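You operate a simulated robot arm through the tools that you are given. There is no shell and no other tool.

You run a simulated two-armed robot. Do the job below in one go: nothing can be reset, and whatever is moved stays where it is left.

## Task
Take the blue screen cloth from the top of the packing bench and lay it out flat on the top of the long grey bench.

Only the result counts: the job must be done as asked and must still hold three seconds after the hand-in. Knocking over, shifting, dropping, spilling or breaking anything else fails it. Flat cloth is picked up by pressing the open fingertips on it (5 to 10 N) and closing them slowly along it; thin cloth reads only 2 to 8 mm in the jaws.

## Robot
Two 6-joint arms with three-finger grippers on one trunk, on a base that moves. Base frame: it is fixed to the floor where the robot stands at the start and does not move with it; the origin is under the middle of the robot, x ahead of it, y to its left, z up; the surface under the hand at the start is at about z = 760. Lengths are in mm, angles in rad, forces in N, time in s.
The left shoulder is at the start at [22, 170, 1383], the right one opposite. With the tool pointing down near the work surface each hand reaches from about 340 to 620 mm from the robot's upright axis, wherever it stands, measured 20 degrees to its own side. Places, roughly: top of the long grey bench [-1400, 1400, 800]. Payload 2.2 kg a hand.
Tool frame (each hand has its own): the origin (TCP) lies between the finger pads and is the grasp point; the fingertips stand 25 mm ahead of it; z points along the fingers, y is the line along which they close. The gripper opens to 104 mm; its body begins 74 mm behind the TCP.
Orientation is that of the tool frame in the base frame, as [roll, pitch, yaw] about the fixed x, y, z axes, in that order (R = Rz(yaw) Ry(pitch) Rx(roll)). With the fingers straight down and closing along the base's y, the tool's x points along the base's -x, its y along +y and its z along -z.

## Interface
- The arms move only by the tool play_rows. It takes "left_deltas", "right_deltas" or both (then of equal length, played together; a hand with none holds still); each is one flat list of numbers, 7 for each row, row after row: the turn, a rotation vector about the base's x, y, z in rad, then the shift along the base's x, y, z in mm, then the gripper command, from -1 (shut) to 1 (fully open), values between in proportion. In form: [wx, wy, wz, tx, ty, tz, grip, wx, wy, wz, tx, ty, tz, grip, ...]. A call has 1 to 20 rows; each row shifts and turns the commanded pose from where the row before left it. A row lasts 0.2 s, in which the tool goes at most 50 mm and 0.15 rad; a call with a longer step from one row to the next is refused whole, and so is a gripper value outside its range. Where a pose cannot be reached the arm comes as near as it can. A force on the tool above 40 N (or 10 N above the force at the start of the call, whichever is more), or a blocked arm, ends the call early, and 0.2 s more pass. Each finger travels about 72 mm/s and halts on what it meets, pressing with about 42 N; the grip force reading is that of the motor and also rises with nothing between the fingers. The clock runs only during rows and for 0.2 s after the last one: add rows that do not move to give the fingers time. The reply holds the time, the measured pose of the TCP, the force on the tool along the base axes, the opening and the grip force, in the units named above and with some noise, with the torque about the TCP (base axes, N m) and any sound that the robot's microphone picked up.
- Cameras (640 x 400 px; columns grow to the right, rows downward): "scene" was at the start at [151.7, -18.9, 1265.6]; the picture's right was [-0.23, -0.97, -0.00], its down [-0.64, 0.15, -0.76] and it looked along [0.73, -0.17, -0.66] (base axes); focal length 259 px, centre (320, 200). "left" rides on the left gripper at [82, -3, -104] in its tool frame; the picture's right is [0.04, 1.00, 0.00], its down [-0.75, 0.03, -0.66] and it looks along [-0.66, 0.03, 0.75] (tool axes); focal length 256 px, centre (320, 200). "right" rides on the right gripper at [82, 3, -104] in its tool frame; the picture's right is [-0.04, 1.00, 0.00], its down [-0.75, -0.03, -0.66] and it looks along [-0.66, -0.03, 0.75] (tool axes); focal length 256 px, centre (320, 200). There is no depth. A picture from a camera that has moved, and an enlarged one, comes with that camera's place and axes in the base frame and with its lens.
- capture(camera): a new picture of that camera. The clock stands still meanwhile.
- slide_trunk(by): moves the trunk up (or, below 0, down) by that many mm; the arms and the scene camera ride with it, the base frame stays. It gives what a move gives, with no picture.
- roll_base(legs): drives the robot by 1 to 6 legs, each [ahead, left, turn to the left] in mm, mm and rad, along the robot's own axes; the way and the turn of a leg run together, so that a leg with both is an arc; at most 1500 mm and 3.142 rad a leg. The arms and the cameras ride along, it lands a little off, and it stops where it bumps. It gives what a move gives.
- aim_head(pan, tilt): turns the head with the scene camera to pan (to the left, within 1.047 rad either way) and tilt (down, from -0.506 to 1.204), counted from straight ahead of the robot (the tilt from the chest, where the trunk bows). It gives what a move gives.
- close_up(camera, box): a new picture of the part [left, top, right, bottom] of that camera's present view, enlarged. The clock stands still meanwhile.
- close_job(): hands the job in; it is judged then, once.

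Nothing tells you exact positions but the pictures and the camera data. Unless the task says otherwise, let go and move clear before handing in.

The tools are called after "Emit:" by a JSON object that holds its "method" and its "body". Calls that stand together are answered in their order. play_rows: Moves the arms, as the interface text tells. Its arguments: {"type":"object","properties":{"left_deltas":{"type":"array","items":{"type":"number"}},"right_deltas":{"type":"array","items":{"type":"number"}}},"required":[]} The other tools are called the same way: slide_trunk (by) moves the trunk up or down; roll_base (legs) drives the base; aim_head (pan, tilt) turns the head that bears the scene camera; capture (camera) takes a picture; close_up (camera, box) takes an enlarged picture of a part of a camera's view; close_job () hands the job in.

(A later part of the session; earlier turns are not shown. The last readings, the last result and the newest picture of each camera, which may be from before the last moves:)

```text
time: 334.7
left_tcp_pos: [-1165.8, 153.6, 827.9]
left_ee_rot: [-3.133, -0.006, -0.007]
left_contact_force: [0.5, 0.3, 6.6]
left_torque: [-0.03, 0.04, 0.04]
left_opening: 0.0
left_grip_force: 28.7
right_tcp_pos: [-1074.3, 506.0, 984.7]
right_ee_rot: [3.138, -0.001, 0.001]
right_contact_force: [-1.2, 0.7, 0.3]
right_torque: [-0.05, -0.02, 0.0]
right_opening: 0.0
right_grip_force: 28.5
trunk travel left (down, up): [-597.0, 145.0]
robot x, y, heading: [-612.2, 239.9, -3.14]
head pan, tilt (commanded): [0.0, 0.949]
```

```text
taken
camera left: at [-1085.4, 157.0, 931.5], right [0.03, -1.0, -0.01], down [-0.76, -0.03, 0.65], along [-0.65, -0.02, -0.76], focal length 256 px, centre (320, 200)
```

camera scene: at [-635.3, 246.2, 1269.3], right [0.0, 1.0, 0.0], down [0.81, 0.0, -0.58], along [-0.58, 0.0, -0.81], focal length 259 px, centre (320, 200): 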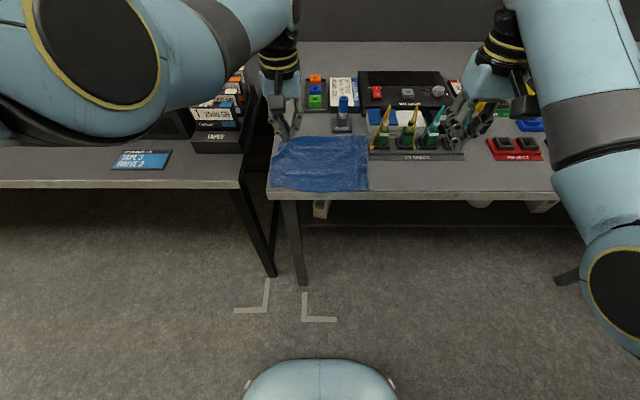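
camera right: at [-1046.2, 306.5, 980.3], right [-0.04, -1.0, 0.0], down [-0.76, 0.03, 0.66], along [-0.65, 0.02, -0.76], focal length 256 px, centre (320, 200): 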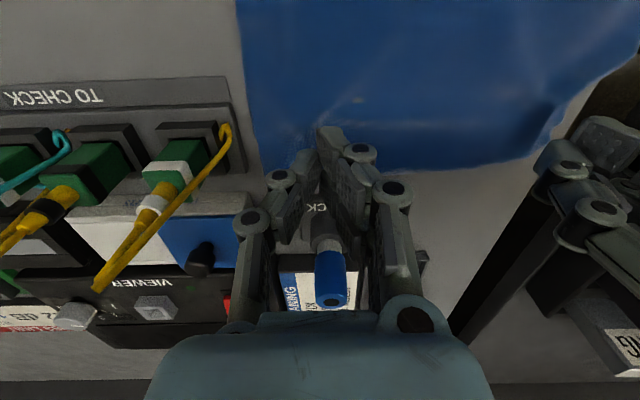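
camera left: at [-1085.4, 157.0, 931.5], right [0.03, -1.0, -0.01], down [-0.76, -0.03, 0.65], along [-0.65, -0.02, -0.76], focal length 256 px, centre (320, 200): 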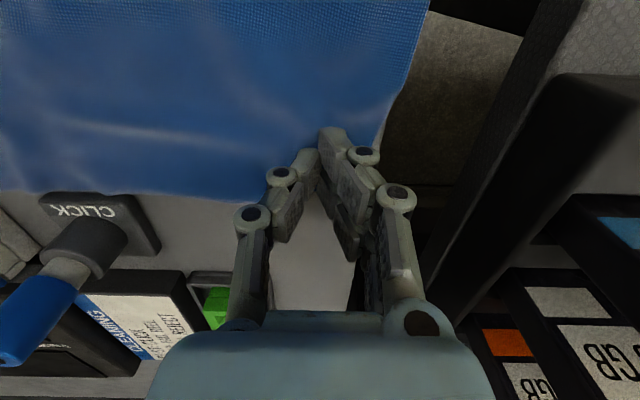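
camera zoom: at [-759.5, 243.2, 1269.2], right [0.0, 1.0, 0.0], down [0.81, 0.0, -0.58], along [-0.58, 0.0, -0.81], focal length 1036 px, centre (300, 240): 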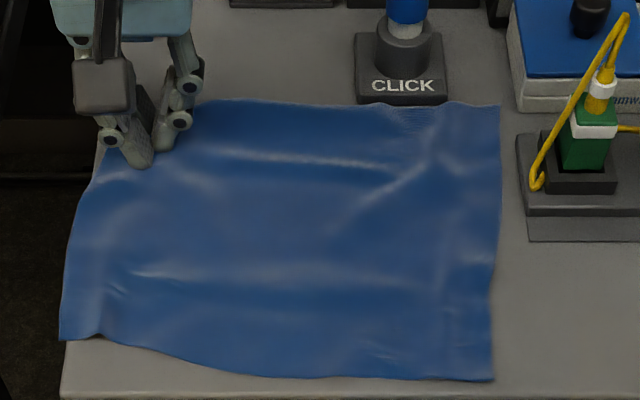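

The whole left side came along and the cloth turned a little, and its far edge is now right at the CLICK tool's base (which hasn't moved). I'll stop, lift off straight up, and look.

Emit:
{"method": "play_rows", "body": {"left_deltas": [0, 0, 0, 0, 0, 8, -1, 0, 0, 0, 0, 0, 12, -1, 0, 0, 0, 0, 0, 14, -1, 0, 0, 0, 0, 0, 14, -1]}}

Emit:
{"method": "roll_base", "body": {"legs": [[-40, 0, 0]]}}

Emit:
{"method": "slide_trunk", "body": {"by": 60}}

Emit:
{"method": "close_up", "body": {"camera": "scene", "box": [255, 120, 395, 215]}}

Emit:
{"method": "capture", "body": {"camera": "left"}}

```text
time: 335.7
left_tcp_pos: [-1163.3, 154.1, 874.2]
left_ee_rot: [-3.134, -0.007, -0.006]
left_contact_force: [0.8, 0.2, 0.5]
left_torque: [-0.03, -0.01, -0.01]
left_opening: 0.0
left_grip_force: 28.5
right_tcp_pos: [-1074.0, 507.3, 984.5]
right_ee_rot: [3.139, 0.001, 0.002]
right_contact_force: [-0.3, 0.0, 0.1]
right_torque: [0.03, -0.03, 0.05]
right_opening: 0.1
right_grip_force: 28.3
trunk travel left (down, up): [-597.0, 145.0]
robot x, y, heading: [-614.5, 243.6, -3.128]
head pan, tilt (commanded): [0.0, 0.949]
```

```text
time: 336.6
left_tcp_pos: [-1122.5, 153.8, 875.0]
left_ee_rot: [-3.133, -0.006, -0.004]
left_contact_force: [1.5, 0.3, 0.8]
left_torque: [-0.02, 0.03, -0.02]
left_opening: 0.0
left_grip_force: 28.9
right_tcp_pos: [-1032.0, 507.8, 986.4]
right_ee_rot: [3.138, 0.001, 0.003]
right_contact_force: [1.6, 0.2, 0.3]
right_torque: [-0.01, 0.06, -0.02]
right_opening: 0.0
right_grip_force: 28.0
trunk travel left (down, up): [-597.0, 145.0]
robot x, y, heading: [-571.1, 239.7, -3.139]
head pan, tilt (commanded): [0.0, 0.949]
```

```text
time: 337.6
left_tcp_pos: [-1124.5, 153.9, 934.5]
left_ee_rot: [-3.132, -0.008, -0.006]
left_contact_force: [0.1, 0.1, -0.1]
left_torque: [-0.01, -0.02, -0.01]
left_opening: 0.0
left_grip_force: 28.4
right_tcp_pos: [-1033.4, 506.9, 1045.4]
right_ee_rot: [3.138, 0.0, 0.001]
right_contact_force: [-0.2, 0.1, -0.2]
right_torque: [0.0, -0.01, 0.01]
right_opening: 0.3
right_grip_force: 27.9
trunk travel left (down, up): [-657.0, 85.0]
robot x, y, heading: [-575.0, 242.5, -3.139]
head pan, tilt (commanded): [0.0, 0.949]
```

```text
4.21 times, centred on (325, 168) of scene
camera zoom: at [-718.6, 243.1, 1329.4], right [0.0, 1.0, 0.0], down [0.81, 0.0, -0.58], along [-0.58, 0.0, -0.81], focal length 1090 px, centre (299, 337)
```

zoom: 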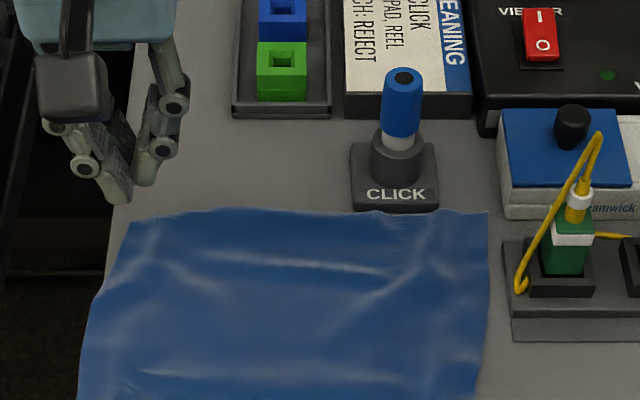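

```text
taken
camera left: at [-1044.0, 156.8, 1039.7], right [0.03, -1.0, -0.01], down [-0.76, -0.03, 0.65], along [-0.65, -0.02, -0.76], focal length 256 px, centre (320, 200)
```

left: 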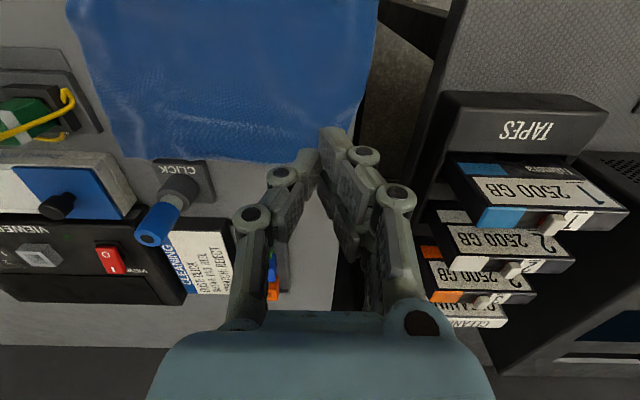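

The far-left corner now lies well out. I'll back up to see the whole cloth.

Emit:
{"method": "roll_base", "body": {"legs": [[-90, 0, 0]]}}

Emit:
{"method": "close_up", "body": {"camera": "scene", "box": [250, 110, 400, 215]}}

Emit:
{"method": "close_up", "body": {"camera": "left", "box": [80, 0, 400, 210]}}

```text
time: 338.7
left_tcp_pos: [-1034.3, 153.5, 936.1]
left_ee_rot: [-3.133, -0.005, -0.005]
left_contact_force: [-0.1, 0.4, -0.2]
left_torque: [-0.03, 0.02, 0.04]
left_opening: 0.0
left_grip_force: 28.4
right_tcp_pos: [-944.2, 507.4, 1045.6]
right_ee_rot: [3.138, 0.001, 0.003]
right_contact_force: [1.3, 0.4, 0.6]
right_torque: [0.03, 0.07, -0.04]
right_opening: 0.0
right_grip_force: 29.1
trunk travel left (down, up): [-657.0, 85.0]
robot x, y, heading: [-483.4, 242.8, -3.138]
head pan, tilt (commanded): [0.0, 0.949]
```

```text
3.81 times, centred on (325, 162) of scene
camera zoom: at [-627.4, 243.4, 1329.6], right [0.0, 1.0, 0.0], down [0.81, 0.0, -0.58], along [-0.58, 0.0, -0.81], focal length 986 px, centre (301, 343)
```

zoom: 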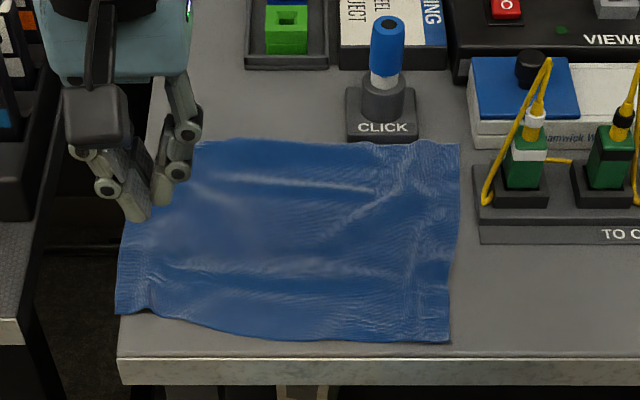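

```text
1.90 times, centred on (240, 105) of left
camera zoom: at [-953.3, 157.1, 1040.4], right [0.03, -1.0, -0.01], down [-0.76, -0.03, 0.65], along [-0.65, -0.02, -0.76], focal length 488 px, centre (472, 381)
```

zoom: 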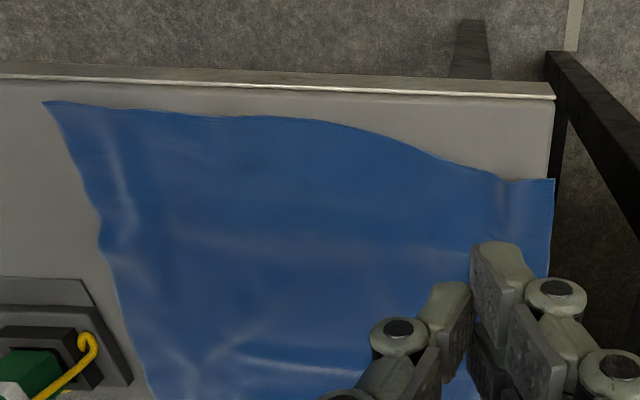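

Emit:
{"method": "roll_base", "body": {"legs": [[-70, 0, 0]]}}

Emit:
{"method": "aim_head", "body": {"pan": 0.0, "tilt": 0.8}}

Emit:
{"method": "capture", "body": {"camera": "scene"}}

Emit:
{"method": "close_up", "body": {"camera": "scene", "box": [260, 120, 380, 200]}}

Emit:
{"method": "capture", "body": {"camera": "left"}}

```text
time: 339.7
left_tcp_pos: [-963.8, 153.5, 935.9]
left_ee_rot: [-3.133, -0.003, -0.004]
left_contact_force: [0.8, 0.3, 0.4]
left_torque: [0.02, 0.03, -0.01]
left_opening: 0.0
left_grip_force: 28.5
right_tcp_pos: [-872.8, 508.4, 1046.1]
right_ee_rot: [3.138, 0.003, 0.001]
right_contact_force: [0.7, -0.1, 0.2]
right_torque: [-0.02, 0.07, 0.0]
right_opening: 0.2
right_grip_force: 28.7
trunk travel left (down, up): [-657.0, 85.0]
robot x, y, heading: [-414.7, 242.9, -3.14]
head pan, tilt (commanded): [0.0, 0.949]
```

```text
time: 340.4
left_tcp_pos: [-965.2, 154.1, 934.6]
left_ee_rot: [-3.133, -0.005, -0.005]
left_contact_force: [-1.0, -0.1, -0.3]
left_torque: [0.01, -0.01, -0.02]
left_opening: 0.1
left_grip_force: 28.1
right_tcp_pos: [-875.4, 506.7, 1044.8]
right_ee_rot: [3.138, 0.0, 0.003]
right_contact_force: [0.2, 0.2, -0.4]
right_torque: [-0.01, 0.02, 0.0]
right_opening: 0.2
right_grip_force: 28.2
trunk travel left (down, up): [-657.0, 85.0]
robot x, y, heading: [-414.5, 243.2, -3.142]
head pan, tilt (commanded): [0.0, 0.799]
```

```text
taken
camera scene: at [-567.9, 243.5, 1340.9], right [0.0, 1.0, 0.0], down [0.72, 0.0, -0.7], along [-0.7, 0.0, -0.72], focal length 259 px, centre (320, 200)
```

scene: 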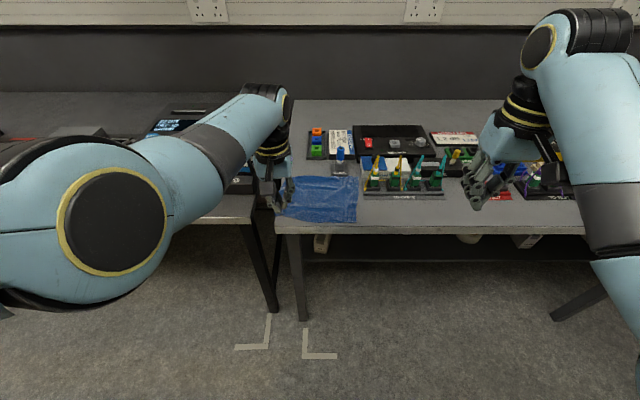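

```text
5.00 times, centred on (320, 160) of scene
camera zoom: at [-567.9, 243.5, 1340.9], right [0.0, 1.0, 0.0], down [0.72, 0.0, -0.7], along [-0.7, 0.0, -0.72], focal length 1295 px, centre (320, 400)
```

zoom: 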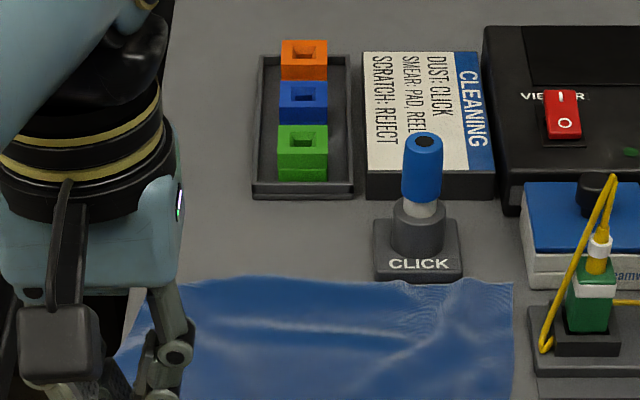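

```text
taken
camera left: at [-885.6, 157.3, 1039.9], right [0.03, -1.0, -0.01], down [-0.76, -0.03, 0.65], along [-0.65, -0.02, -0.76], focal length 256 px, centre (320, 200)
```

left: 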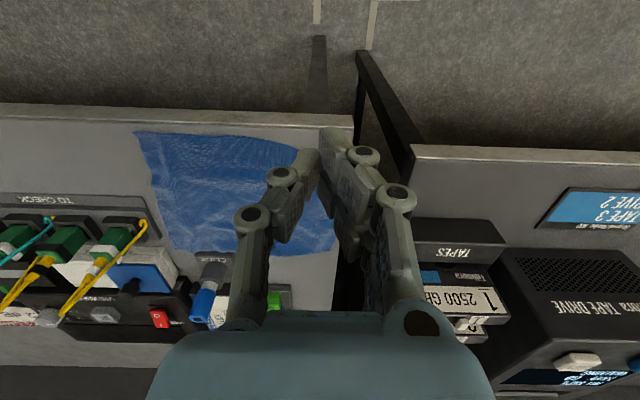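

Emit:
{"method": "play_rows", "body": {"left_deltas": [0, 0, 0, 4, -12, 3, -1, 0, 0, 0, 4, -14, 3, -1, 0, 0, 0, 4, -14, 3, -1, 0, 0, 0, 4, -14, 3, -1, 0, 0, 0, 4, -14, 3, -1, 0, 0, 0, 4, -14, 3, -1, 0, 0, 0, 4, -14, 3, -1, 0, 0, 0, 4, -14, 3, -1]}}

Emit:
{"method": "close_up", "body": {"camera": "scene", "box": [262, 150, 382, 235]}}

Emit:
{"method": "close_up", "body": {"camera": "left", "box": [60, 90, 360, 290]}}

```text
time: 342.2
left_tcp_pos: [-933.6, 43.6, 958.9]
left_ee_rot: [-3.132, -0.007, -0.005]
left_contact_force: [1.0, -0.2, -0.1]
left_torque: [0.02, 0.04, 0.05]
left_opening: 0.0
left_grip_force: 28.3
right_tcp_pos: [-874.4, 506.2, 1045.9]
right_ee_rot: [3.138, 0.0, 0.0]
right_contact_force: [0.4, 0.5, 0.2]
right_torque: [0.04, 0.01, -0.01]
right_opening: 0.1
right_grip_force: 28.7
trunk travel left (down, up): [-657.0, 85.0]
robot x, y, heading: [-415.9, 242.8, -3.14]
head pan, tilt (commanded): [0.0, 0.799]
```

```text
4.71 times, centred on (322, 192) of scene
camera zoom: at [-567.5, 243.0, 1341.0], right [0.0, 1.0, 0.0], down [0.72, 0.0, -0.7], along [-0.7, 0.0, -0.72], focal length 1218 px, centre (311, 235)
```

zoom: 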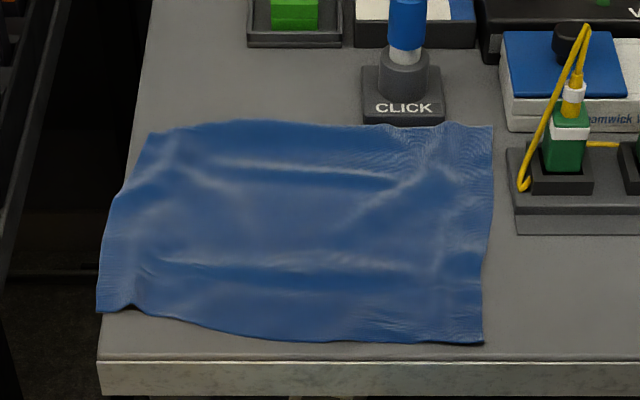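

```text
2.00 times, centred on (210, 190) of left
camera zoom: at [-852.7, 45.9, 1064.7], right [0.03, -1.0, -0.01], down [-0.76, -0.03, 0.65], along [-0.65, -0.02, -0.76], focal length 512 px, centre (540, 220)
```

zoom: 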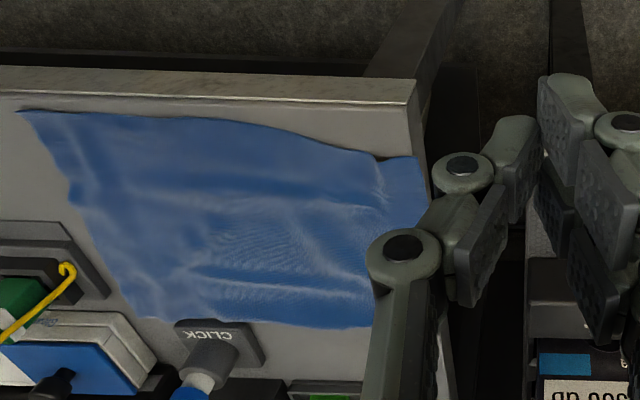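

The left side is still gathered by about 40 mm in soft waves. The pull-over-edge trick flattened it perfectly before, so I'll use it here. With light finger pressure I'll draw the cloth back so part of it hangs over the front edge, then stroke it forward again under that tension. First I set both hands.

Emit:
{"method": "play_rows", "body": {"left_deltas": [0, 0, 0, -5, 7, 1, -1, 0, 0, 0, -5, 8, 1, -1, 0, 0, 0, -5, 9, 1, -1, 0, 0, 0, -5, 9, 1, -1, 0, 0, 0, -5, 9, 1, -1, 0, 0, 0, -5, 9, 1, -1, 0, 0, 0, -5, 9, 1, -1, 0, 0, 0, -5, 9, 1, -1, 0, 0, 0, -4, 9, 1, -1, 0, 0, 0, -4, 9, 1, -1, 0, 0, 0, -4, 9, 0, -1, 0, 0, 0, -4, 9, 0, -1, 0, 0, 0, -4, 9, 0, -1, 0, 0, 0, 0, 10, 0, -1, 0, 0, 0, 0, 0, 0, -1, 0, 0, 0, 0, 0, 0, -1], "right_deltas": [0, 0, 0, -8, -8, -5, -1, 0, 0, 0, -8, -10, -5, -1, 0, 0, 0, -8, -11, -5, -1, 0, 0, 0, -8, -12, -5, -1, 0, 0, 0, -8, -12, -5, -1, 0, 0, 0, -8, -12, -5, -1, 0, 0, 0, -8, -12, -5, -1, 0, 0, 0, -8, -12, -5, -1, 0, 0, 0, -8, -12, -5, -1, 0, 0, 0, -8, -12, -5, -1, 0, 0, 0, -8, -12, -5, -1, 0, 0, 0, -8, -12, -5, -1, 0, 0, 0, -8, -12, -4, -1, 0, 0, 0, -8, -12, -3, -1, 0, 0, 0, -4, -12, -2, -1, 0, 0, 0, -4, -12, 0, -1]}}

Emit:
{"method": "roll_base", "body": {"legs": [[100, 18, 0]]}}

Emit:
{"method": "capture", "body": {"camera": "scene"}}

```text
time: 345.6
left_tcp_pos: [-993.2, 168.1, 970.6]
left_ee_rot: [-3.133, -0.005, -0.005]
left_contact_force: [-0.7, 0.5, -0.6]
left_torque: [-0.03, -0.02, 0.0]
left_opening: 0.0
left_grip_force: 28.3
right_tcp_pos: [-995.0, 320.6, 977.1]
right_ee_rot: [3.137, 0.0, 0.002]
right_contact_force: [-0.8, -0.2, 0.6]
right_torque: [-0.01, 0.02, 0.0]
right_opening: 0.0
right_grip_force: 28.2
trunk travel left (down, up): [-657.0, 85.0]
robot x, y, heading: [-415.8, 241.8, -3.135]
head pan, tilt (commanded): [0.0, 0.799]
```

```text
time: 346.8
left_tcp_pos: [-1095.3, 149.6, 968.2]
left_ee_rot: [-3.134, -0.007, -0.005]
left_contact_force: [-0.2, 0.1, -0.2]
left_torque: [-0.01, -0.02, -0.02]
left_opening: 0.1
left_grip_force: 28.7
right_tcp_pos: [-1097.4, 302.8, 977.0]
right_ee_rot: [3.137, -0.002, 0.002]
right_contact_force: [-0.1, -0.3, 0.2]
right_torque: [0.0, -0.01, 0.02]
right_opening: 0.1
right_grip_force: 28.3
trunk travel left (down, up): [-657.0, 85.0]
robot x, y, heading: [-515.9, 226.3, -3.137]
head pan, tilt (commanded): [0.0, 0.799]
```

```text
taken
camera scene: at [-669.8, 224.7, 1340.8], right [0.0, 1.0, 0.0], down [0.72, 0.0, -0.7], along [-0.7, 0.0, -0.72], focal length 259 px, centre (320, 200)
```

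scene: 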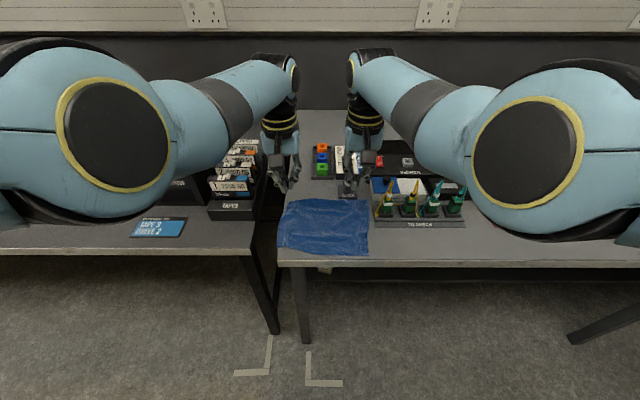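

Emit:
{"method": "slide_trunk", "body": {"by": -115}}

Emit:
{"method": "play_rows", "body": {"left_deltas": [0, 0, 0, 0, 0, -6, -1, 0, 0, 0, 0, 0, -6, -1, 0, 0, 0, 0, 0, -5, -1, 0, 0, 0, 0, 0, -3, -1, 0, 0, 0, 0, 0, -2, -1, 0, 0, 0, 0, 0, 0, -1], "right_deltas": [0, 0, 0, 0, 0, -8, -1, 0, 0, 0, 0, 0, -8, -1, 0, 0, 0, 0, 0, -7, -1, 0, 0, 0, 0, 0, -5, -1, 0, 0, 0, 0, 0, -4, -1, 0, 0, 0, 0, 0, 0, -1]}}

Emit:
{"method": "aim_head", "body": {"pan": 0.0, "tilt": 0.95}}

```text
time: 348.2
left_tcp_pos: [-1094.9, 150.5, 855.1]
left_ee_rot: [-3.134, -0.006, -0.004]
left_contact_force: [0.0, 0.1, -0.7]
left_torque: [-0.01, -0.02, -0.01]
left_opening: 0.1
left_grip_force: 28.7
right_tcp_pos: [-1096.1, 302.2, 862.0]
right_ee_rot: [3.139, 0.0, 0.004]
right_contact_force: [1.1, 0.1, -0.4]
right_torque: [-0.03, -0.04, 0.0]
right_opening: 0.1
right_grip_force: 27.9
trunk travel left (down, up): [-542.0, 200.0]
robot x, y, heading: [-516.7, 223.5, -3.137]
head pan, tilt (commanded): [0.0, 0.799]
```

```text
time: 349.6
left_tcp_pos: [-1096.0, 150.1, 833.0]
left_ee_rot: [-3.134, -0.004, -0.006]
left_contact_force: [0.4, -0.7, -0.2]
left_torque: [-0.02, 0.05, -0.01]
left_opening: 0.2
left_grip_force: 28.0
right_tcp_pos: [-1095.8, 303.4, 830.9]
right_ee_rot: [3.139, 0.0, 0.003]
right_contact_force: [-0.3, 1.1, -0.5]
right_torque: [0.03, 0.01, 0.01]
right_opening: 0.0
right_grip_force: 28.2
trunk travel left (down, up): [-542.0, 200.0]
robot x, y, heading: [-516.4, 225.1, -3.136]
head pan, tilt (commanded): [0.0, 0.799]
```

```text
time: 350.3
left_tcp_pos: [-1095.7, 150.8, 833.5]
left_ee_rot: [-3.131, -0.007, -0.005]
left_contact_force: [0.6, -0.3, 0.0]
left_torque: [-0.01, -0.02, 0.01]
left_opening: 0.1
left_grip_force: 28.5
right_tcp_pos: [-1095.6, 302.9, 830.2]
right_ee_rot: [3.139, 0.002, 0.004]
right_contact_force: [1.0, -0.3, -0.4]
right_torque: [-0.01, 0.01, -0.03]
right_opening: 0.0
right_grip_force: 28.4
trunk travel left (down, up): [-542.0, 200.0]
robot x, y, heading: [-518.0, 224.1, -3.137]
head pan, tilt (commanded): [0.0, 0.949]
```

Emit:
{"method": "play_rows", "body": {"left_deltas": [0, 0, 0, 0, 0, -4, -1, 0, 0, 0, 0, 0, -2.5, -1, 0, 0, 0, 0, 0, 0, -1], "right_deltas": [0, 0, 0, 0, 0, -2.5, -1, 0, 0, 0, 0, 0, -1.5, -1, 0, 0, 0, 0, 0, 0, -1]}}

Emit:
{"method": "play_rows", "body": {"left_deltas": [0, 0, 0, 0, 0, -0.8, -1, 0, 0, 0, 0, 0, 0, -1], "right_deltas": [0, 0, 0, 0, 0, -0.8, -1, 0, 0, 0, 0, 0, 0, -1]}}

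```text
time: 351.1
left_tcp_pos: [-1095.5, 150.3, 826.7]
left_ee_rot: [-3.133, -0.006, -0.006]
left_contact_force: [-0.5, 0.0, -0.7]
left_torque: [0.03, -0.02, -0.02]
left_opening: 0.2
left_grip_force: 28.2
right_tcp_pos: [-1096.2, 303.2, 827.4]
right_ee_rot: [3.137, 0.0, 0.005]
right_contact_force: [0.1, 0.0, 1.1]
right_torque: [0.02, 0.0, 0.03]
right_opening: 0.0
right_grip_force: 28.7
trunk travel left (down, up): [-542.0, 200.0]
robot x, y, heading: [-514.9, 224.7, -3.142]
head pan, tilt (commanded): [0.0, 0.949]
```

```text
time: 351.7
left_tcp_pos: [-1094.9, 149.1, 826.1]
left_ee_rot: [-3.133, -0.005, -0.005]
left_contact_force: [-0.3, 0.0, 4.0]
left_torque: [-0.03, 0.06, 0.05]
left_opening: 0.0
left_grip_force: 28.9
right_tcp_pos: [-1095.2, 303.7, 825.5]
right_ee_rot: [3.137, -0.001, 0.002]
right_contact_force: [0.0, -0.3, 1.2]
right_torque: [0.0, 0.0, -0.01]
right_opening: 0.0
right_grip_force: 28.5
trunk travel left (down, up): [-542.0, 200.0]
robot x, y, heading: [-517.4, 226.5, -3.142]
head pan, tilt (commanded): [0.0, 0.949]
```

Emit:
{"method": "play_rows", "body": {"left_deltas": [0, 0, 0, 0, 0, -0.5, -1, 0, 0, 0, 0, 0, 0, -1, 0, 0, 0, 2, 0.5, 0, -1, 0, 0, 0, 2, 0.5, 0, -1, 0, 0, 0, 2, 0.5, 0, -1, 0, 0, 0, 2, 0.5, 0, -1, 0, 0, 0, 2, 0.5, 0, -1, 0, 0, 0, 2, 0.5, 0, -1, 0, 0, 0, 2, 0.5, 0, -1, 0, 0, 0, 2, 0.5, 0, -1, 0, 0, 0, 2, 0.5, 0, -1, 0, 0, 0, 0, 0, 0, -1], "right_deltas": [0, 0, 0, 0, 0, -0.6, -1, 0, 0, 0, 0, 0, -0.4, -1, 0, 0, 0, 0, 0, 0, -1, 0, 0, 0, 0, 0, 0, -1, 0, 0, 0, 0, 0, 0, -1, 0, 0, 0, 0, 0, 0, -1, 0, 0, 0, 0, 0, 0, -1, 0, 0, 0, 0, 0, 0, -1, 0, 0, 0, 0, 0, 0, -1, 0, 0, 0, 0, 0, 0, -1, 0, 0, 0, 0, 0, 0, -1, 0, 0, 0, 0, 0, 0, -1]}}

Emit:
{"method": "close_up", "body": {"camera": "scene", "box": [250, 120, 400, 230]}}

```text
time: 354.3
left_tcp_pos: [-1078.2, 155.7, 826.2]
left_ee_rot: [-3.132, -0.004, -0.005]
left_contact_force: [-6.0, -0.8, 26.5]
left_torque: [-0.15, 0.2, -0.06]
left_opening: 0.1
left_grip_force: 28.4
right_tcp_pos: [-1095.9, 304.6, 826.0]
right_ee_rot: [3.138, 0.001, 0.005]
right_contact_force: [-0.5, 0.3, -0.9]
right_torque: [-0.01, 0.03, -0.02]
right_opening: 0.2
right_grip_force: 28.9
trunk travel left (down, up): [-542.0, 200.0]
robot x, y, heading: [-518.1, 225.5, -3.136]
head pan, tilt (commanded): [0.0, 0.949]
```

```text
3.64 times, centred on (325, 175) of scene
camera zoom: at [-660.1, 225.1, 1214.1], right [0.0, 1.0, 0.0], down [0.81, 0.0, -0.58], along [-0.58, 0.0, -0.81], focal length 942 px, centre (302, 291)
```

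zoom: 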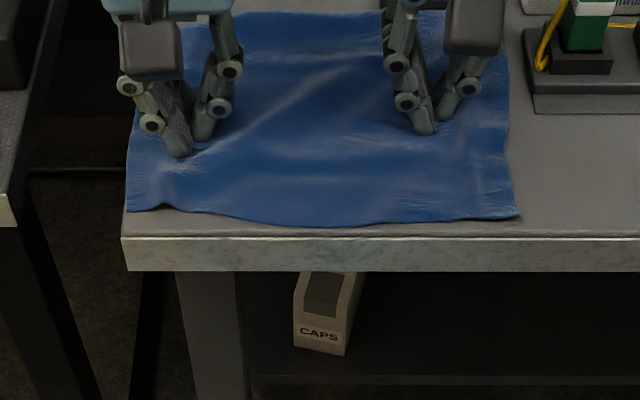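

Emit:
{"method": "play_rows", "body": {"left_deltas": [0, 0, 0, 0, 0, 1, -1, 0, 0, 0, 0, 0, 0.5, -1, 0, 0, 0, 0, 0, 0, -1], "right_deltas": [0, 0, 0, 0, 0, -0.8, -1, 0, 0, 0, 0, 0, -0.5, -1, 0, 0, 0, 0, 0, 0, -1]}}

```text
time: 355.1
left_tcp_pos: [-1074.6, 155.8, 826.6]
left_ee_rot: [-3.133, -0.005, -0.006]
left_contact_force: [-2.7, 0.4, 12.7]
left_torque: [-0.05, 0.18, -0.01]
left_opening: 0.0
left_grip_force: 28.6
right_tcp_pos: [-1094.4, 304.3, 824.6]
right_ee_rot: [3.137, 0.004, 0.004]
right_contact_force: [2.0, 2.0, 13.6]
right_torque: [0.03, -0.13, 0.0]
right_opening: 0.0
right_grip_force: 28.3
trunk travel left (down, up): [-542.0, 200.0]
robot x, y, heading: [-517.9, 227.7, -3.139]
head pan, tilt (commanded): [0.0, 0.949]
```

Emit:
{"method": "roll_base", "body": {"legs": [[-40, 0, 0]]}}

Emit:
{"method": "close_up", "body": {"camera": "scene", "box": [250, 100, 400, 230]}}

```text
time: 356.0
left_tcp_pos: [-1034.9, 154.8, 826.4]
left_ee_rot: [-3.134, -0.004, -0.006]
left_contact_force: [-1.5, 0.0, 4.7]
left_torque: [-0.04, 0.1, -0.01]
left_opening: 0.0
left_grip_force: 28.6
right_tcp_pos: [-1054.0, 303.2, 825.9]
right_ee_rot: [3.138, 0.005, 0.004]
right_contact_force: [-3.5, 0.0, 17.6]
right_torque: [-0.02, -0.02, -0.01]
right_opening: 0.0
right_grip_force: 28.3
trunk travel left (down, up): [-542.0, 200.0]
robot x, y, heading: [-473.8, 223.5, -3.136]
head pan, tilt (commanded): [0.0, 0.949]
```

```text
3.08 times, centred on (325, 165) of scene
camera zoom: at [-618.9, 224.9, 1214.1], right [0.0, 1.0, 0.0], down [0.81, 0.0, -0.58], along [-0.58, 0.0, -0.81], focal length 797 px, centre (305, 308)
```

zoom: 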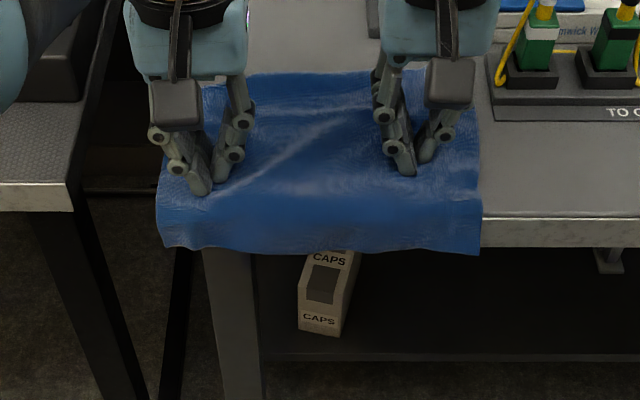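

The hem now hangs neatly over the front edge. Next I lift, move to the far part of the cloth, and stroke it forward under that tension.

Emit:
{"method": "play_rows", "body": {"left_deltas": [0, 0, 0, 0, 0, 6, -1, 0, 0, 0, -5, -1, 8, -1, 0, 0, 0, -5, -1, 8, -1, 0, 0, 0, -5, -1, 0, -1, 0, 0, 0, -4, -1, 0, -1], "right_deltas": [0, 0, 0, 0, 0, 6, -1, 0, 0, 0, 0, 0, 8, -1, 0, 0, 0, 0, 0, 8, -1, 0, 0, 0, 0, 0, 0, -1, 0, 0, 0, 0, 0, 0, -1]}}

Emit:
{"method": "roll_base", "body": {"legs": [[62, 0, 0]]}}

Emit:
{"method": "close_up", "body": {"camera": "scene", "box": [240, 110, 400, 240]}}

Emit:
{"method": "capture", "body": {"camera": "right"}}

Emit:
{"method": "capture", "body": {"camera": "left"}}

```text
time: 357.2
left_tcp_pos: [-1055.5, 150.9, 847.4]
left_ee_rot: [-3.134, -0.006, -0.004]
left_contact_force: [-0.1, -0.3, 0.6]
left_torque: [0.01, -0.03, -0.02]
left_opening: 0.0
left_grip_force: 27.9
right_tcp_pos: [-1055.9, 303.6, 847.0]
right_ee_rot: [3.136, 0.003, 0.003]
right_contact_force: [-0.4, -0.3, 0.0]
right_torque: [0.01, -0.03, 0.0]
right_opening: 0.2
right_grip_force: 28.3
trunk travel left (down, up): [-542.0, 200.0]
robot x, y, heading: [-474.8, 225.2, -3.138]
head pan, tilt (commanded): [0.0, 0.949]
```

```text
time: 358.2
left_tcp_pos: [-1118.9, 151.2, 845.8]
left_ee_rot: [-3.132, -0.008, -0.005]
left_contact_force: [-0.4, 0.5, 0.3]
left_torque: [0.02, -0.07, -0.01]
left_opening: 0.1
left_grip_force: 28.5
right_tcp_pos: [-1119.9, 303.4, 845.4]
right_ee_rot: [3.138, 0.0, 0.004]
right_contact_force: [-0.8, 0.3, -1.1]
right_torque: [0.0, -0.06, -0.01]
right_opening: 0.1
right_grip_force: 28.5
trunk travel left (down, up): [-542.0, 200.0]
robot x, y, heading: [-540.7, 226.1, -3.135]
head pan, tilt (commanded): [0.0, 0.949]
```

```text
3.08 times, centred on (320, 175) of scene
camera zoom: at [-685.2, 224.8, 1213.5], right [0.0, 1.0, 0.0], down [0.81, 0.0, -0.58], along [-0.58, 0.0, -0.81], focal length 797 px, centre (320, 277)
```

zoom: 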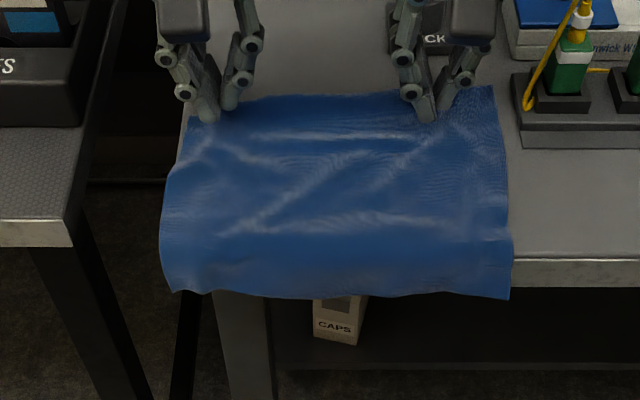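

```text
taken
camera right: at [-1037.3, 301.2, 948.7], right [-0.04, -1.0, 0.0], down [-0.75, 0.03, 0.66], along [-0.66, 0.02, -0.75], focal length 256 px, centre (320, 200)
```

right: 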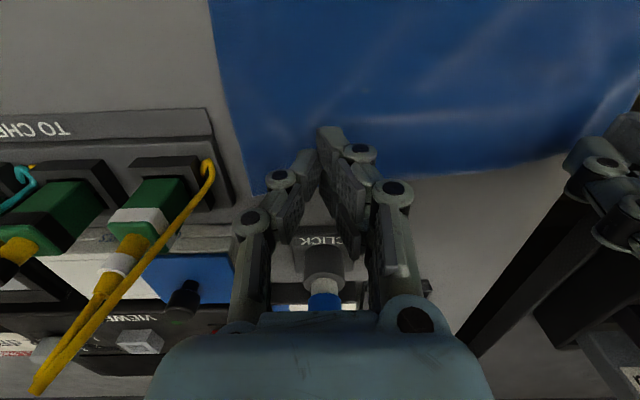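

```text
taken
camera left: at [-1038.2, 154.3, 951.5], right [0.03, -1.0, -0.01], down [-0.76, -0.03, 0.65], along [-0.65, -0.02, -0.76], focal length 256 px, centre (320, 200)
```

left: 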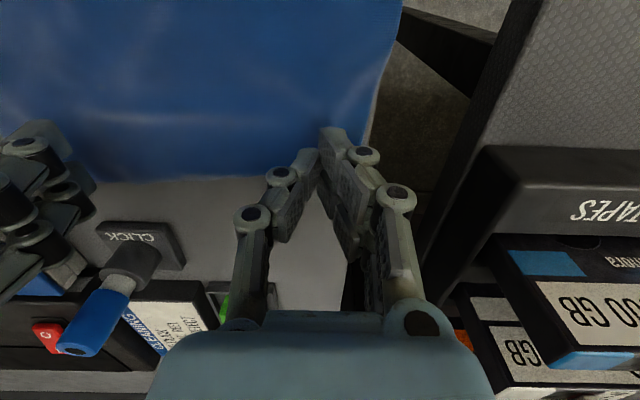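

Emit:
{"method": "play_rows", "body": {"left_deltas": [0, 0, 0, 0, 0, -8, -1, 0, 0, 0, 0, 0, -7, -1, 0, 0, 0, 0, 0, -3, -1, 0, 0, 0, 0, 0, -1, -1, 0, 0, 0, 0, 0, 0, -1], "right_deltas": [0, 0, 0, 0, 0, -8, -1, 0, 0, 0, 0, 0, -7, -1, 0, 0, 0, 0, 0, -3, -1, 0, 0, 0, 0, 0, -1, -1, 0, 0, 0, 0, 0, 0, -1]}}

Emit:
{"method": "play_rows", "body": {"left_deltas": [0, 0, 0, 0, 0, -0.6, -1, 0, 0, 0, 0, 0, 0, -1], "right_deltas": [0, 0, 0, 0, 0, -0.6, -1, 0, 0, 0, 0, 0, 0, -1]}}

```text
time: 359.4
left_tcp_pos: [-1116.7, 151.3, 828.0]
left_ee_rot: [-3.133, -0.006, -0.005]
left_contact_force: [0.1, -0.5, 0.0]
left_torque: [-0.02, 0.01, -0.02]
left_opening: 0.1
left_grip_force: 28.8
right_tcp_pos: [-1118.5, 302.7, 826.5]
right_ee_rot: [3.137, 0.004, 0.003]
right_contact_force: [-0.1, 0.1, -0.2]
right_torque: [-0.03, -0.02, -0.02]
right_opening: 0.0
right_grip_force: 28.3
trunk travel left (down, up): [-542.0, 200.0]
robot x, y, heading: [-537.9, 223.5, -3.137]
head pan, tilt (commanded): [0.0, 0.949]
```

```text
time: 360.0
left_tcp_pos: [-1116.9, 151.4, 827.8]
left_ee_rot: [-3.132, -0.009, -0.007]
left_contact_force: [-0.3, 1.3, 0.8]
left_torque: [0.0, -0.02, -0.01]
left_opening: 0.0
left_grip_force: 28.1
right_tcp_pos: [-1118.8, 303.3, 827.5]
right_ee_rot: [3.138, 0.003, 0.004]
right_contact_force: [0.5, -0.7, -0.9]
right_torque: [0.06, -0.03, -0.04]
right_opening: 0.0
right_grip_force: 28.9
trunk travel left (down, up): [-542.0, 200.0]
robot x, y, heading: [-537.8, 227.5, -3.134]
head pan, tilt (commanded): [0.0, 0.949]
```

Emit:
{"method": "play_rows", "body": {"left_deltas": [0, 0, 0, 0, 0, -1, -1, 0, 0, 0, 0, 0, -0.5, -1, 0, 0, 0, 0, 0, 0, -1], "right_deltas": [0, 0, 0, 0, 0, -1.2, -1, 0, 0, 0, 0, 0, -0.8, -1, 0, 0, 0, 0, 0, 0, -1]}}

```text
time: 360.8
left_tcp_pos: [-1117.3, 150.6, 826.8]
left_ee_rot: [-3.133, -0.007, -0.006]
left_contact_force: [0.1, 0.0, 0.0]
left_torque: [0.01, 0.0, -0.01]
left_opening: 0.0
left_grip_force: 28.1
right_tcp_pos: [-1117.9, 302.6, 826.4]
right_ee_rot: [3.138, 0.005, 0.003]
right_contact_force: [-1.6, 0.1, 8.0]
right_torque: [-0.03, -0.07, -0.05]
right_opening: 0.1
right_grip_force: 28.5
trunk travel left (down, up): [-542.0, 200.0]
robot x, y, heading: [-536.9, 222.2, -3.136]
head pan, tilt (commanded): [0.0, 0.949]
```

Emit:
{"method": "play_rows", "body": {"left_deltas": [0, 0, 0, 0, 0, -0.8, -1, 0, 0, 0, 0, 0, -0.6, -1, 0, 0, 0, 0, 0, 0, -1]}}

```text
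time: 361.6
left_tcp_pos: [-1115.8, 151.4, 826.3]
left_ee_rot: [-3.136, -0.005, -0.006]
left_contact_force: [1.0, -1.2, 12.6]
left_torque: [-0.05, -0.08, 0.04]
left_opening: 0.0
left_grip_force: 28.0
right_tcp_pos: [-1117.7, 303.4, 825.2]
right_ee_rot: [3.139, 0.002, 0.002]
right_contact_force: [-1.7, -0.2, 6.1]
right_torque: [0.0, -0.06, 0.01]
right_opening: 0.1
right_grip_force: 28.9
trunk travel left (down, up): [-542.0, 200.0]
robot x, y, heading: [-536.5, 226.5, -3.141]
head pan, tilt (commanded): [0.0, 0.949]
```

Emit:
{"method": "roll_base", "body": {"legs": [[20, -3, 0]]}}

Emit:
{"method": "close_up", "body": {"camera": "scene", "box": [240, 110, 400, 240]}}

```text
time: 362.4
left_tcp_pos: [-1137.1, 154.8, 826.2]
left_ee_rot: [-3.134, -0.007, -0.005]
left_contact_force: [1.8, -0.9, 16.3]
left_torque: [-0.12, -0.15, 0.0]
left_opening: 0.0
left_grip_force: 28.7
right_tcp_pos: [-1136.9, 305.9, 826.0]
right_ee_rot: [3.135, 0.003, 0.004]
right_contact_force: [1.0, -0.9, 5.0]
right_torque: [-0.02, -0.08, 0.03]
right_opening: 0.1
right_grip_force: 27.8
trunk travel left (down, up): [-542.0, 200.0]
robot x, y, heading: [-560.3, 230.9, -3.142]
head pan, tilt (commanded): [0.0, 0.949]
```

```text
3.08 times, centred on (320, 175) of scene
camera zoom: at [-701.9, 228.0, 1214.1], right [0.0, 1.0, 0.0], down [0.81, 0.0, -0.58], along [-0.58, 0.0, -0.81], focal length 797 px, centre (320, 277)
```

zoom: 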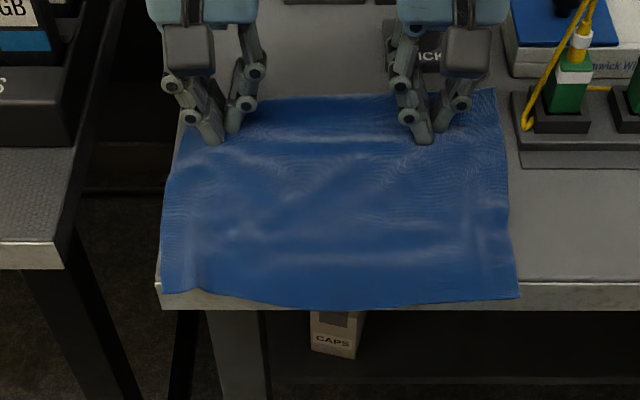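

The waves are smoothing out. I'll continue forward a bit more.

Emit:
{"method": "roll_base", "body": {"legs": [[14, -1, 0]]}}

Emit:
{"method": "close_up", "body": {"camera": "scene", "box": [240, 110, 400, 240]}}

Emit:
{"method": "capture", "body": {"camera": "left"}}

Emit:
{"method": "capture", "body": {"camera": "right"}}

```text
time: 363.1
left_tcp_pos: [-1150.1, 155.9, 826.2]
left_ee_rot: [-3.132, -0.008, -0.004]
left_contact_force: [2.0, 0.4, 11.0]
left_torque: [-0.03, -0.05, 0.01]
left_opening: 0.0
left_grip_force: 28.5
right_tcp_pos: [-1151.6, 307.0, 826.0]
right_ee_rot: [3.135, 0.003, 0.003]
right_contact_force: [1.4, 0.6, 7.2]
right_torque: [-0.02, -0.08, 0.01]
right_opening: 0.0
right_grip_force: 28.1
trunk travel left (down, up): [-542.0, 200.0]
robot x, y, heading: [-573.9, 228.7, -3.139]
head pan, tilt (commanded): [0.0, 0.949]
```

```text
3.08 times, centred on (320, 175) of scene
camera zoom: at [-716.8, 228.8, 1214.1], right [0.0, 1.0, 0.0], down [0.81, 0.0, -0.58], along [-0.58, 0.0, -0.81], focal length 797 px, centre (320, 277)
```

zoom: 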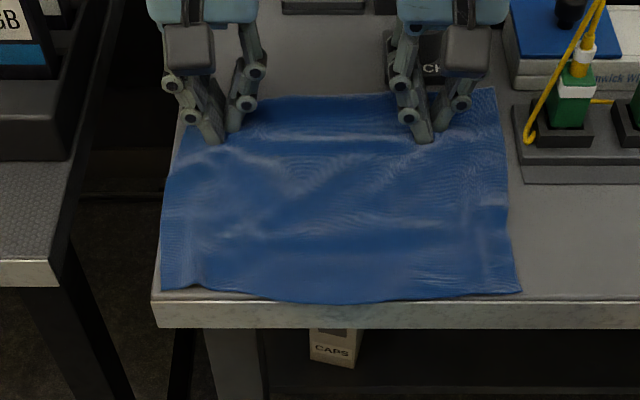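

```text
taken
camera left: at [-1070.9, 158.8, 931.4], right [0.03, -1.0, -0.01], down [-0.76, -0.03, 0.65], along [-0.65, -0.02, -0.76], focal length 256 px, centre (320, 200)
```

left: 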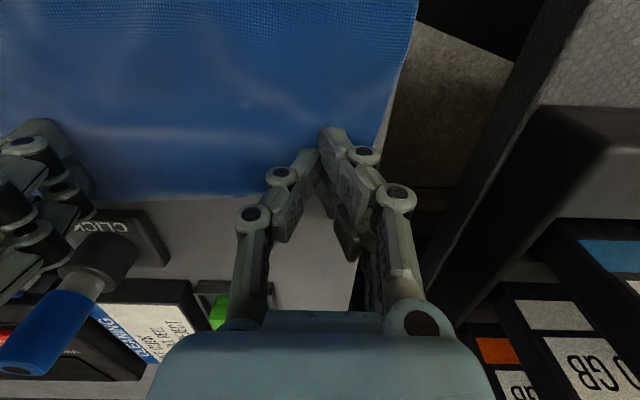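

```text
taken
camera right: at [-1069.5, 305.3, 929.0], right [-0.04, -1.0, 0.0], down [-0.75, 0.03, 0.66], along [-0.66, 0.02, -0.75], focal length 256 px, centre (320, 200)
```

right: 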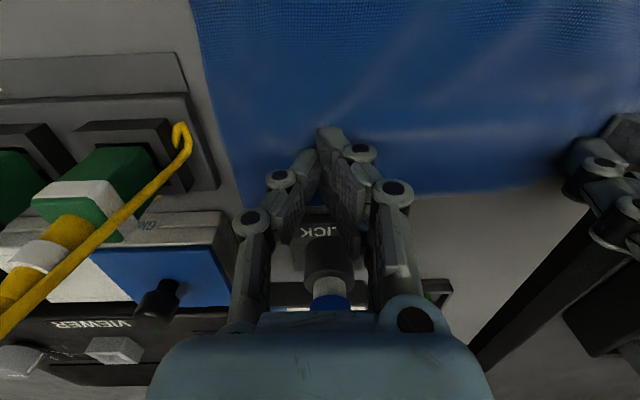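

The cloth is much flatter now (I estimate over 90 % coverage). I'll lift the hands straight up and check.

Emit:
{"method": "play_rows", "body": {"left_deltas": [0, 0, 0, 0, 0, 8, -1, 0, 0, 0, 0, 0, 12, -1, 0, 0, 0, 0, 0, 14, -1], "right_deltas": [0, 0, 0, 0, 0, 8, -1, 0, 0, 0, 0, 0, 12, -1, 0, 0, 0, 0, 0, 14, -1]}}

Emit:
{"method": "slide_trunk", "body": {"by": 110}}

Emit:
{"method": "roll_base", "body": {"legs": [[-110, 0, 0]]}}

Emit:
{"method": "close_up", "body": {"camera": "scene", "box": [255, 110, 405, 215]}}

Emit:
{"method": "close_up", "body": {"camera": "left", "box": [40, 30, 360, 240]}}

Emit:
{"method": "close_up", "body": {"camera": "right", "box": [260, 30, 580, 240]}}

```text
time: 363.9
left_tcp_pos: [-1150.5, 154.6, 858.1]
left_ee_rot: [-3.133, -0.008, -0.005]
left_contact_force: [0.7, -0.4, -0.8]
left_torque: [0.0, 0.02, 0.02]
left_opening: 0.0
left_grip_force: 28.0
right_tcp_pos: [-1153.3, 307.8, 860.3]
right_ee_rot: [3.138, 0.002, 0.003]
right_contact_force: [0.7, 0.6, 0.4]
right_torque: [0.01, 0.02, 0.0]
right_opening: 0.0
right_grip_force: 28.5
trunk travel left (down, up): [-542.0, 200.0]
robot x, y, heading: [-572.9, 229.0, -3.142]
head pan, tilt (commanded): [0.0, 0.949]
```

```text
time: 365.3
left_tcp_pos: [-1151.0, 155.4, 969.0]
left_ee_rot: [-3.134, -0.008, -0.005]
left_contact_force: [-0.1, 0.4, -0.5]
left_torque: [-0.02, -0.02, 0.03]
left_opening: 0.0
left_grip_force: 28.6
right_tcp_pos: [-1153.6, 308.0, 969.4]
right_ee_rot: [3.137, 0.002, 0.004]
right_contact_force: [0.3, -0.1, -0.3]
right_torque: [0.02, 0.03, 0.03]
right_opening: 0.1
right_grip_force: 28.2
trunk travel left (down, up): [-652.0, 90.0]
robot x, y, heading: [-572.5, 228.2, -3.139]
head pan, tilt (commanded): [0.0, 0.949]
```

```text
time: 366.5
left_tcp_pos: [-1045.1, 157.1, 969.8]
left_ee_rot: [-3.132, -0.007, -0.008]
left_contact_force: [0.6, 0.0, 0.1]
left_torque: [0.04, 0.02, 0.0]
left_opening: 0.0
left_grip_force: 28.4
right_tcp_pos: [-1044.4, 308.2, 969.3]
right_ee_rot: [3.136, 0.004, -0.001]
right_contact_force: [0.4, -0.6, -0.3]
right_torque: [0.03, 0.0, 0.04]
right_opening: 0.2
right_grip_force: 28.1
trunk travel left (down, up): [-652.0, 90.0]
robot x, y, heading: [-462.7, 229.5, -3.144]
head pan, tilt (commanded): [0.0, 0.949]
```

```text
3.81 times, centred on (330, 162) of scene
camera zoom: at [-609.0, 229.4, 1324.5], right [0.0, 1.0, 0.0], down [0.81, 0.0, -0.58], along [-0.58, 0.0, -0.81], focal length 986 px, centre (282, 343)
```

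zoom: 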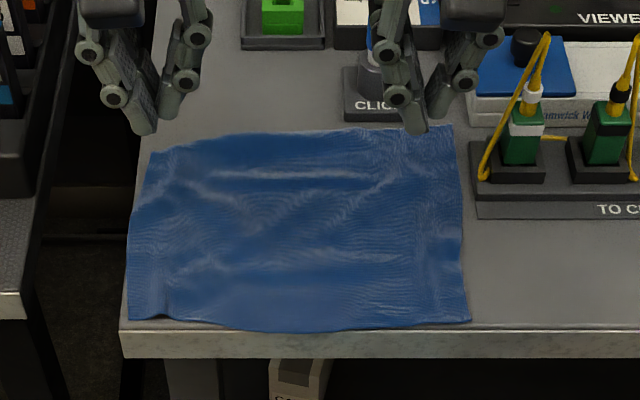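

```text
1.90 times, centred on (200, 135) of left
camera zoom: at [-964.1, 160.4, 1075.0], right [0.03, -1.0, -0.01], down [-0.76, -0.03, 0.65], along [-0.65, -0.01, -0.76], focal length 488 px, centre (549, 324)
```

zoom: 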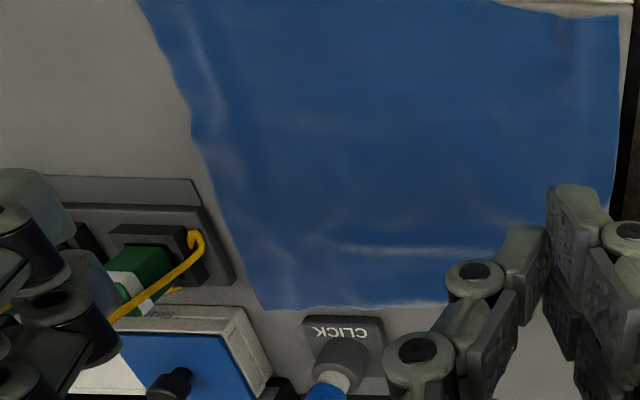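

```text
1.90 times, centred on (420, 135) of right
camera zoom: at [-962.2, 307.0, 1072.7], right [-0.04, -1.0, 0.0], down [-0.75, 0.03, 0.66], along [-0.66, 0.02, -0.75], focal length 488 px, centre (130, 324)
```

zoom: 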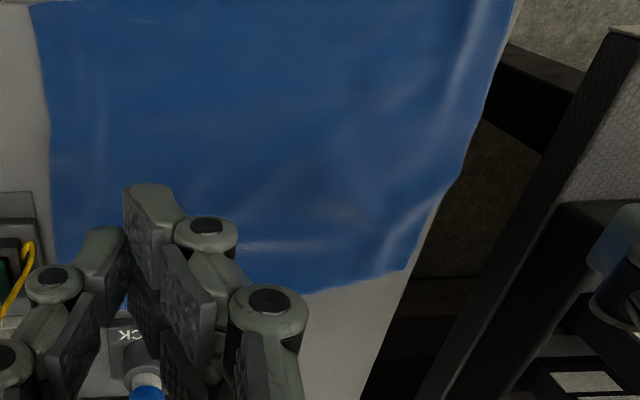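

It's nearly flat. I'll do one more pull-over-edge pass with a longer overhang, pressing closer to the far-left corner. First I press mid-cloth and draw it back over the edge.

Emit:
{"method": "roll_base", "body": {"legs": [[55, 0, 0.004]]}}

Emit:
{"method": "slide_trunk", "body": {"by": -110}}

Emit:
{"method": "play_rows", "body": {"left_deltas": [0, 0, 0, 0, 0, -8, -1, 0, 0, 0, 0, 0, -8, -1, 0, 0, 0, 0, 0, -8, -1, 0, 0, 0, 0, 0, -5, -1, 0, 0, 0, 0, 0, -2, -1, 0, 0, 0, 0, 0, 0, -1], "right_deltas": [0, 0, 0, 0, 0, -8, -1, 0, 0, 0, 0, 0, -8, -1, 0, 0, 0, 0, 0, -8, -1, 0, 0, 0, 0, 0, -5, -1, 0, 0, 0, 0, 0, -3, -1, 0, 0, 0, 0, 0, 0, -1]}}

```text
time: 367.5
left_tcp_pos: [-1101.2, 154.6, 968.5]
left_ee_rot: [-3.134, -0.008, -0.001]
left_contact_force: [-0.7, -0.1, -0.4]
left_torque: [-0.02, -0.06, 0.0]
left_opening: 0.2
left_grip_force: 28.8
right_tcp_pos: [-1103.6, 307.9, 968.0]
right_ee_rot: [3.136, 0.003, 0.002]
right_contact_force: [0.5, 0.2, -0.4]
right_torque: [0.03, -0.02, -0.01]
right_opening: 0.0
right_grip_force: 28.5
trunk travel left (down, up): [-652.0, 90.0]
robot x, y, heading: [-522.0, 230.4, -3.138]
head pan, tilt (commanded): [0.0, 0.949]
```

```text
time: 368.9
left_tcp_pos: [-1100.0, 154.5, 859.7]
left_ee_rot: [-3.133, -0.007, -0.002]
left_contact_force: [0.3, 0.1, 0.9]
left_torque: [-0.01, 0.02, 0.01]
left_opening: 0.3
left_grip_force: 28.3
right_tcp_pos: [-1101.1, 306.6, 860.5]
right_ee_rot: [3.136, 0.003, 0.004]
right_contact_force: [-0.4, -0.5, -0.6]
right_torque: [-0.01, 0.0, 0.01]
right_opening: 0.0
right_grip_force: 28.2
trunk travel left (down, up): [-542.0, 200.0]
robot x, y, heading: [-516.7, 228.5, -3.137]
head pan, tilt (commanded): [0.0, 0.949]
```

```text
time: 370.3
left_tcp_pos: [-1100.2, 153.8, 828.6]
left_ee_rot: [-3.132, -0.006, -0.003]
left_contact_force: [0.0, 0.1, 0.1]
left_torque: [-0.01, 0.01, 0.02]
left_opening: 0.1
left_grip_force: 28.3
right_tcp_pos: [-1101.9, 306.3, 826.0]
right_ee_rot: [3.137, 0.002, 0.002]
right_contact_force: [-0.1, -0.1, 0.1]
right_torque: [0.01, 0.02, 0.01]
right_opening: 0.1
right_grip_force: 28.4
trunk travel left (down, up): [-542.0, 200.0]
robot x, y, heading: [-518.9, 225.2, -3.14]
head pan, tilt (commanded): [0.0, 0.949]
```

Emit:
{"method": "play_rows", "body": {"left_deltas": [0, 0, 0, 0, 0, -1.5, -1, 0, 0, 0, 0, 0, -1, -1, 0, 0, 0, 0, 0, 0, -1], "right_deltas": [0, 0, 0, 0, 0, -1, -1, 0, 0, 0, 0, 0, -0.6, -1, 0, 0, 0, 0, 0, 0, -1]}}

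Emit:
{"method": "play_rows", "body": {"left_deltas": [0, 0, 0, 0, 0, -0.6, -1, 0, 0, 0, 0, 0, 0, -1], "right_deltas": [0, 0, 0, 0, 0, -0.4, -1, 0, 0, 0, 0, 0, 0, -1]}}

```text
time: 371.1
left_tcp_pos: [-1099.2, 154.4, 825.9]
left_ee_rot: [-3.132, -0.006, -0.004]
left_contact_force: [-0.2, -0.8, -1.3]
left_torque: [0.02, -0.01, 0.0]
left_opening: 0.0
left_grip_force: 28.1
right_tcp_pos: [-1100.6, 306.6, 824.6]
right_ee_rot: [3.138, 0.004, 0.003]
right_contact_force: [0.8, -0.1, 5.2]
right_torque: [-0.01, -0.01, 0.03]
right_opening: 0.0
right_grip_force: 28.1
trunk travel left (down, up): [-542.0, 200.0]
robot x, y, heading: [-519.2, 226.5, -3.139]
head pan, tilt (commanded): [0.0, 0.949]
```

```text
time: 371.7
left_tcp_pos: [-1099.2, 153.9, 825.7]
left_ee_rot: [-3.132, -0.007, -0.004]
left_contact_force: [0.4, -0.4, 3.2]
left_torque: [0.0, 0.06, 0.01]
left_opening: 0.1
left_grip_force: 28.6
right_tcp_pos: [-1101.4, 307.7, 825.6]
right_ee_rot: [3.136, 0.002, 0.005]
right_contact_force: [-1.1, -1.7, 6.1]
right_torque: [-0.03, -0.03, 0.01]
right_opening: 0.2
right_grip_force: 27.9
trunk travel left (down, up): [-542.0, 200.0]
robot x, y, heading: [-520.7, 231.4, -3.134]
head pan, tilt (commanded): [0.0, 0.949]
```

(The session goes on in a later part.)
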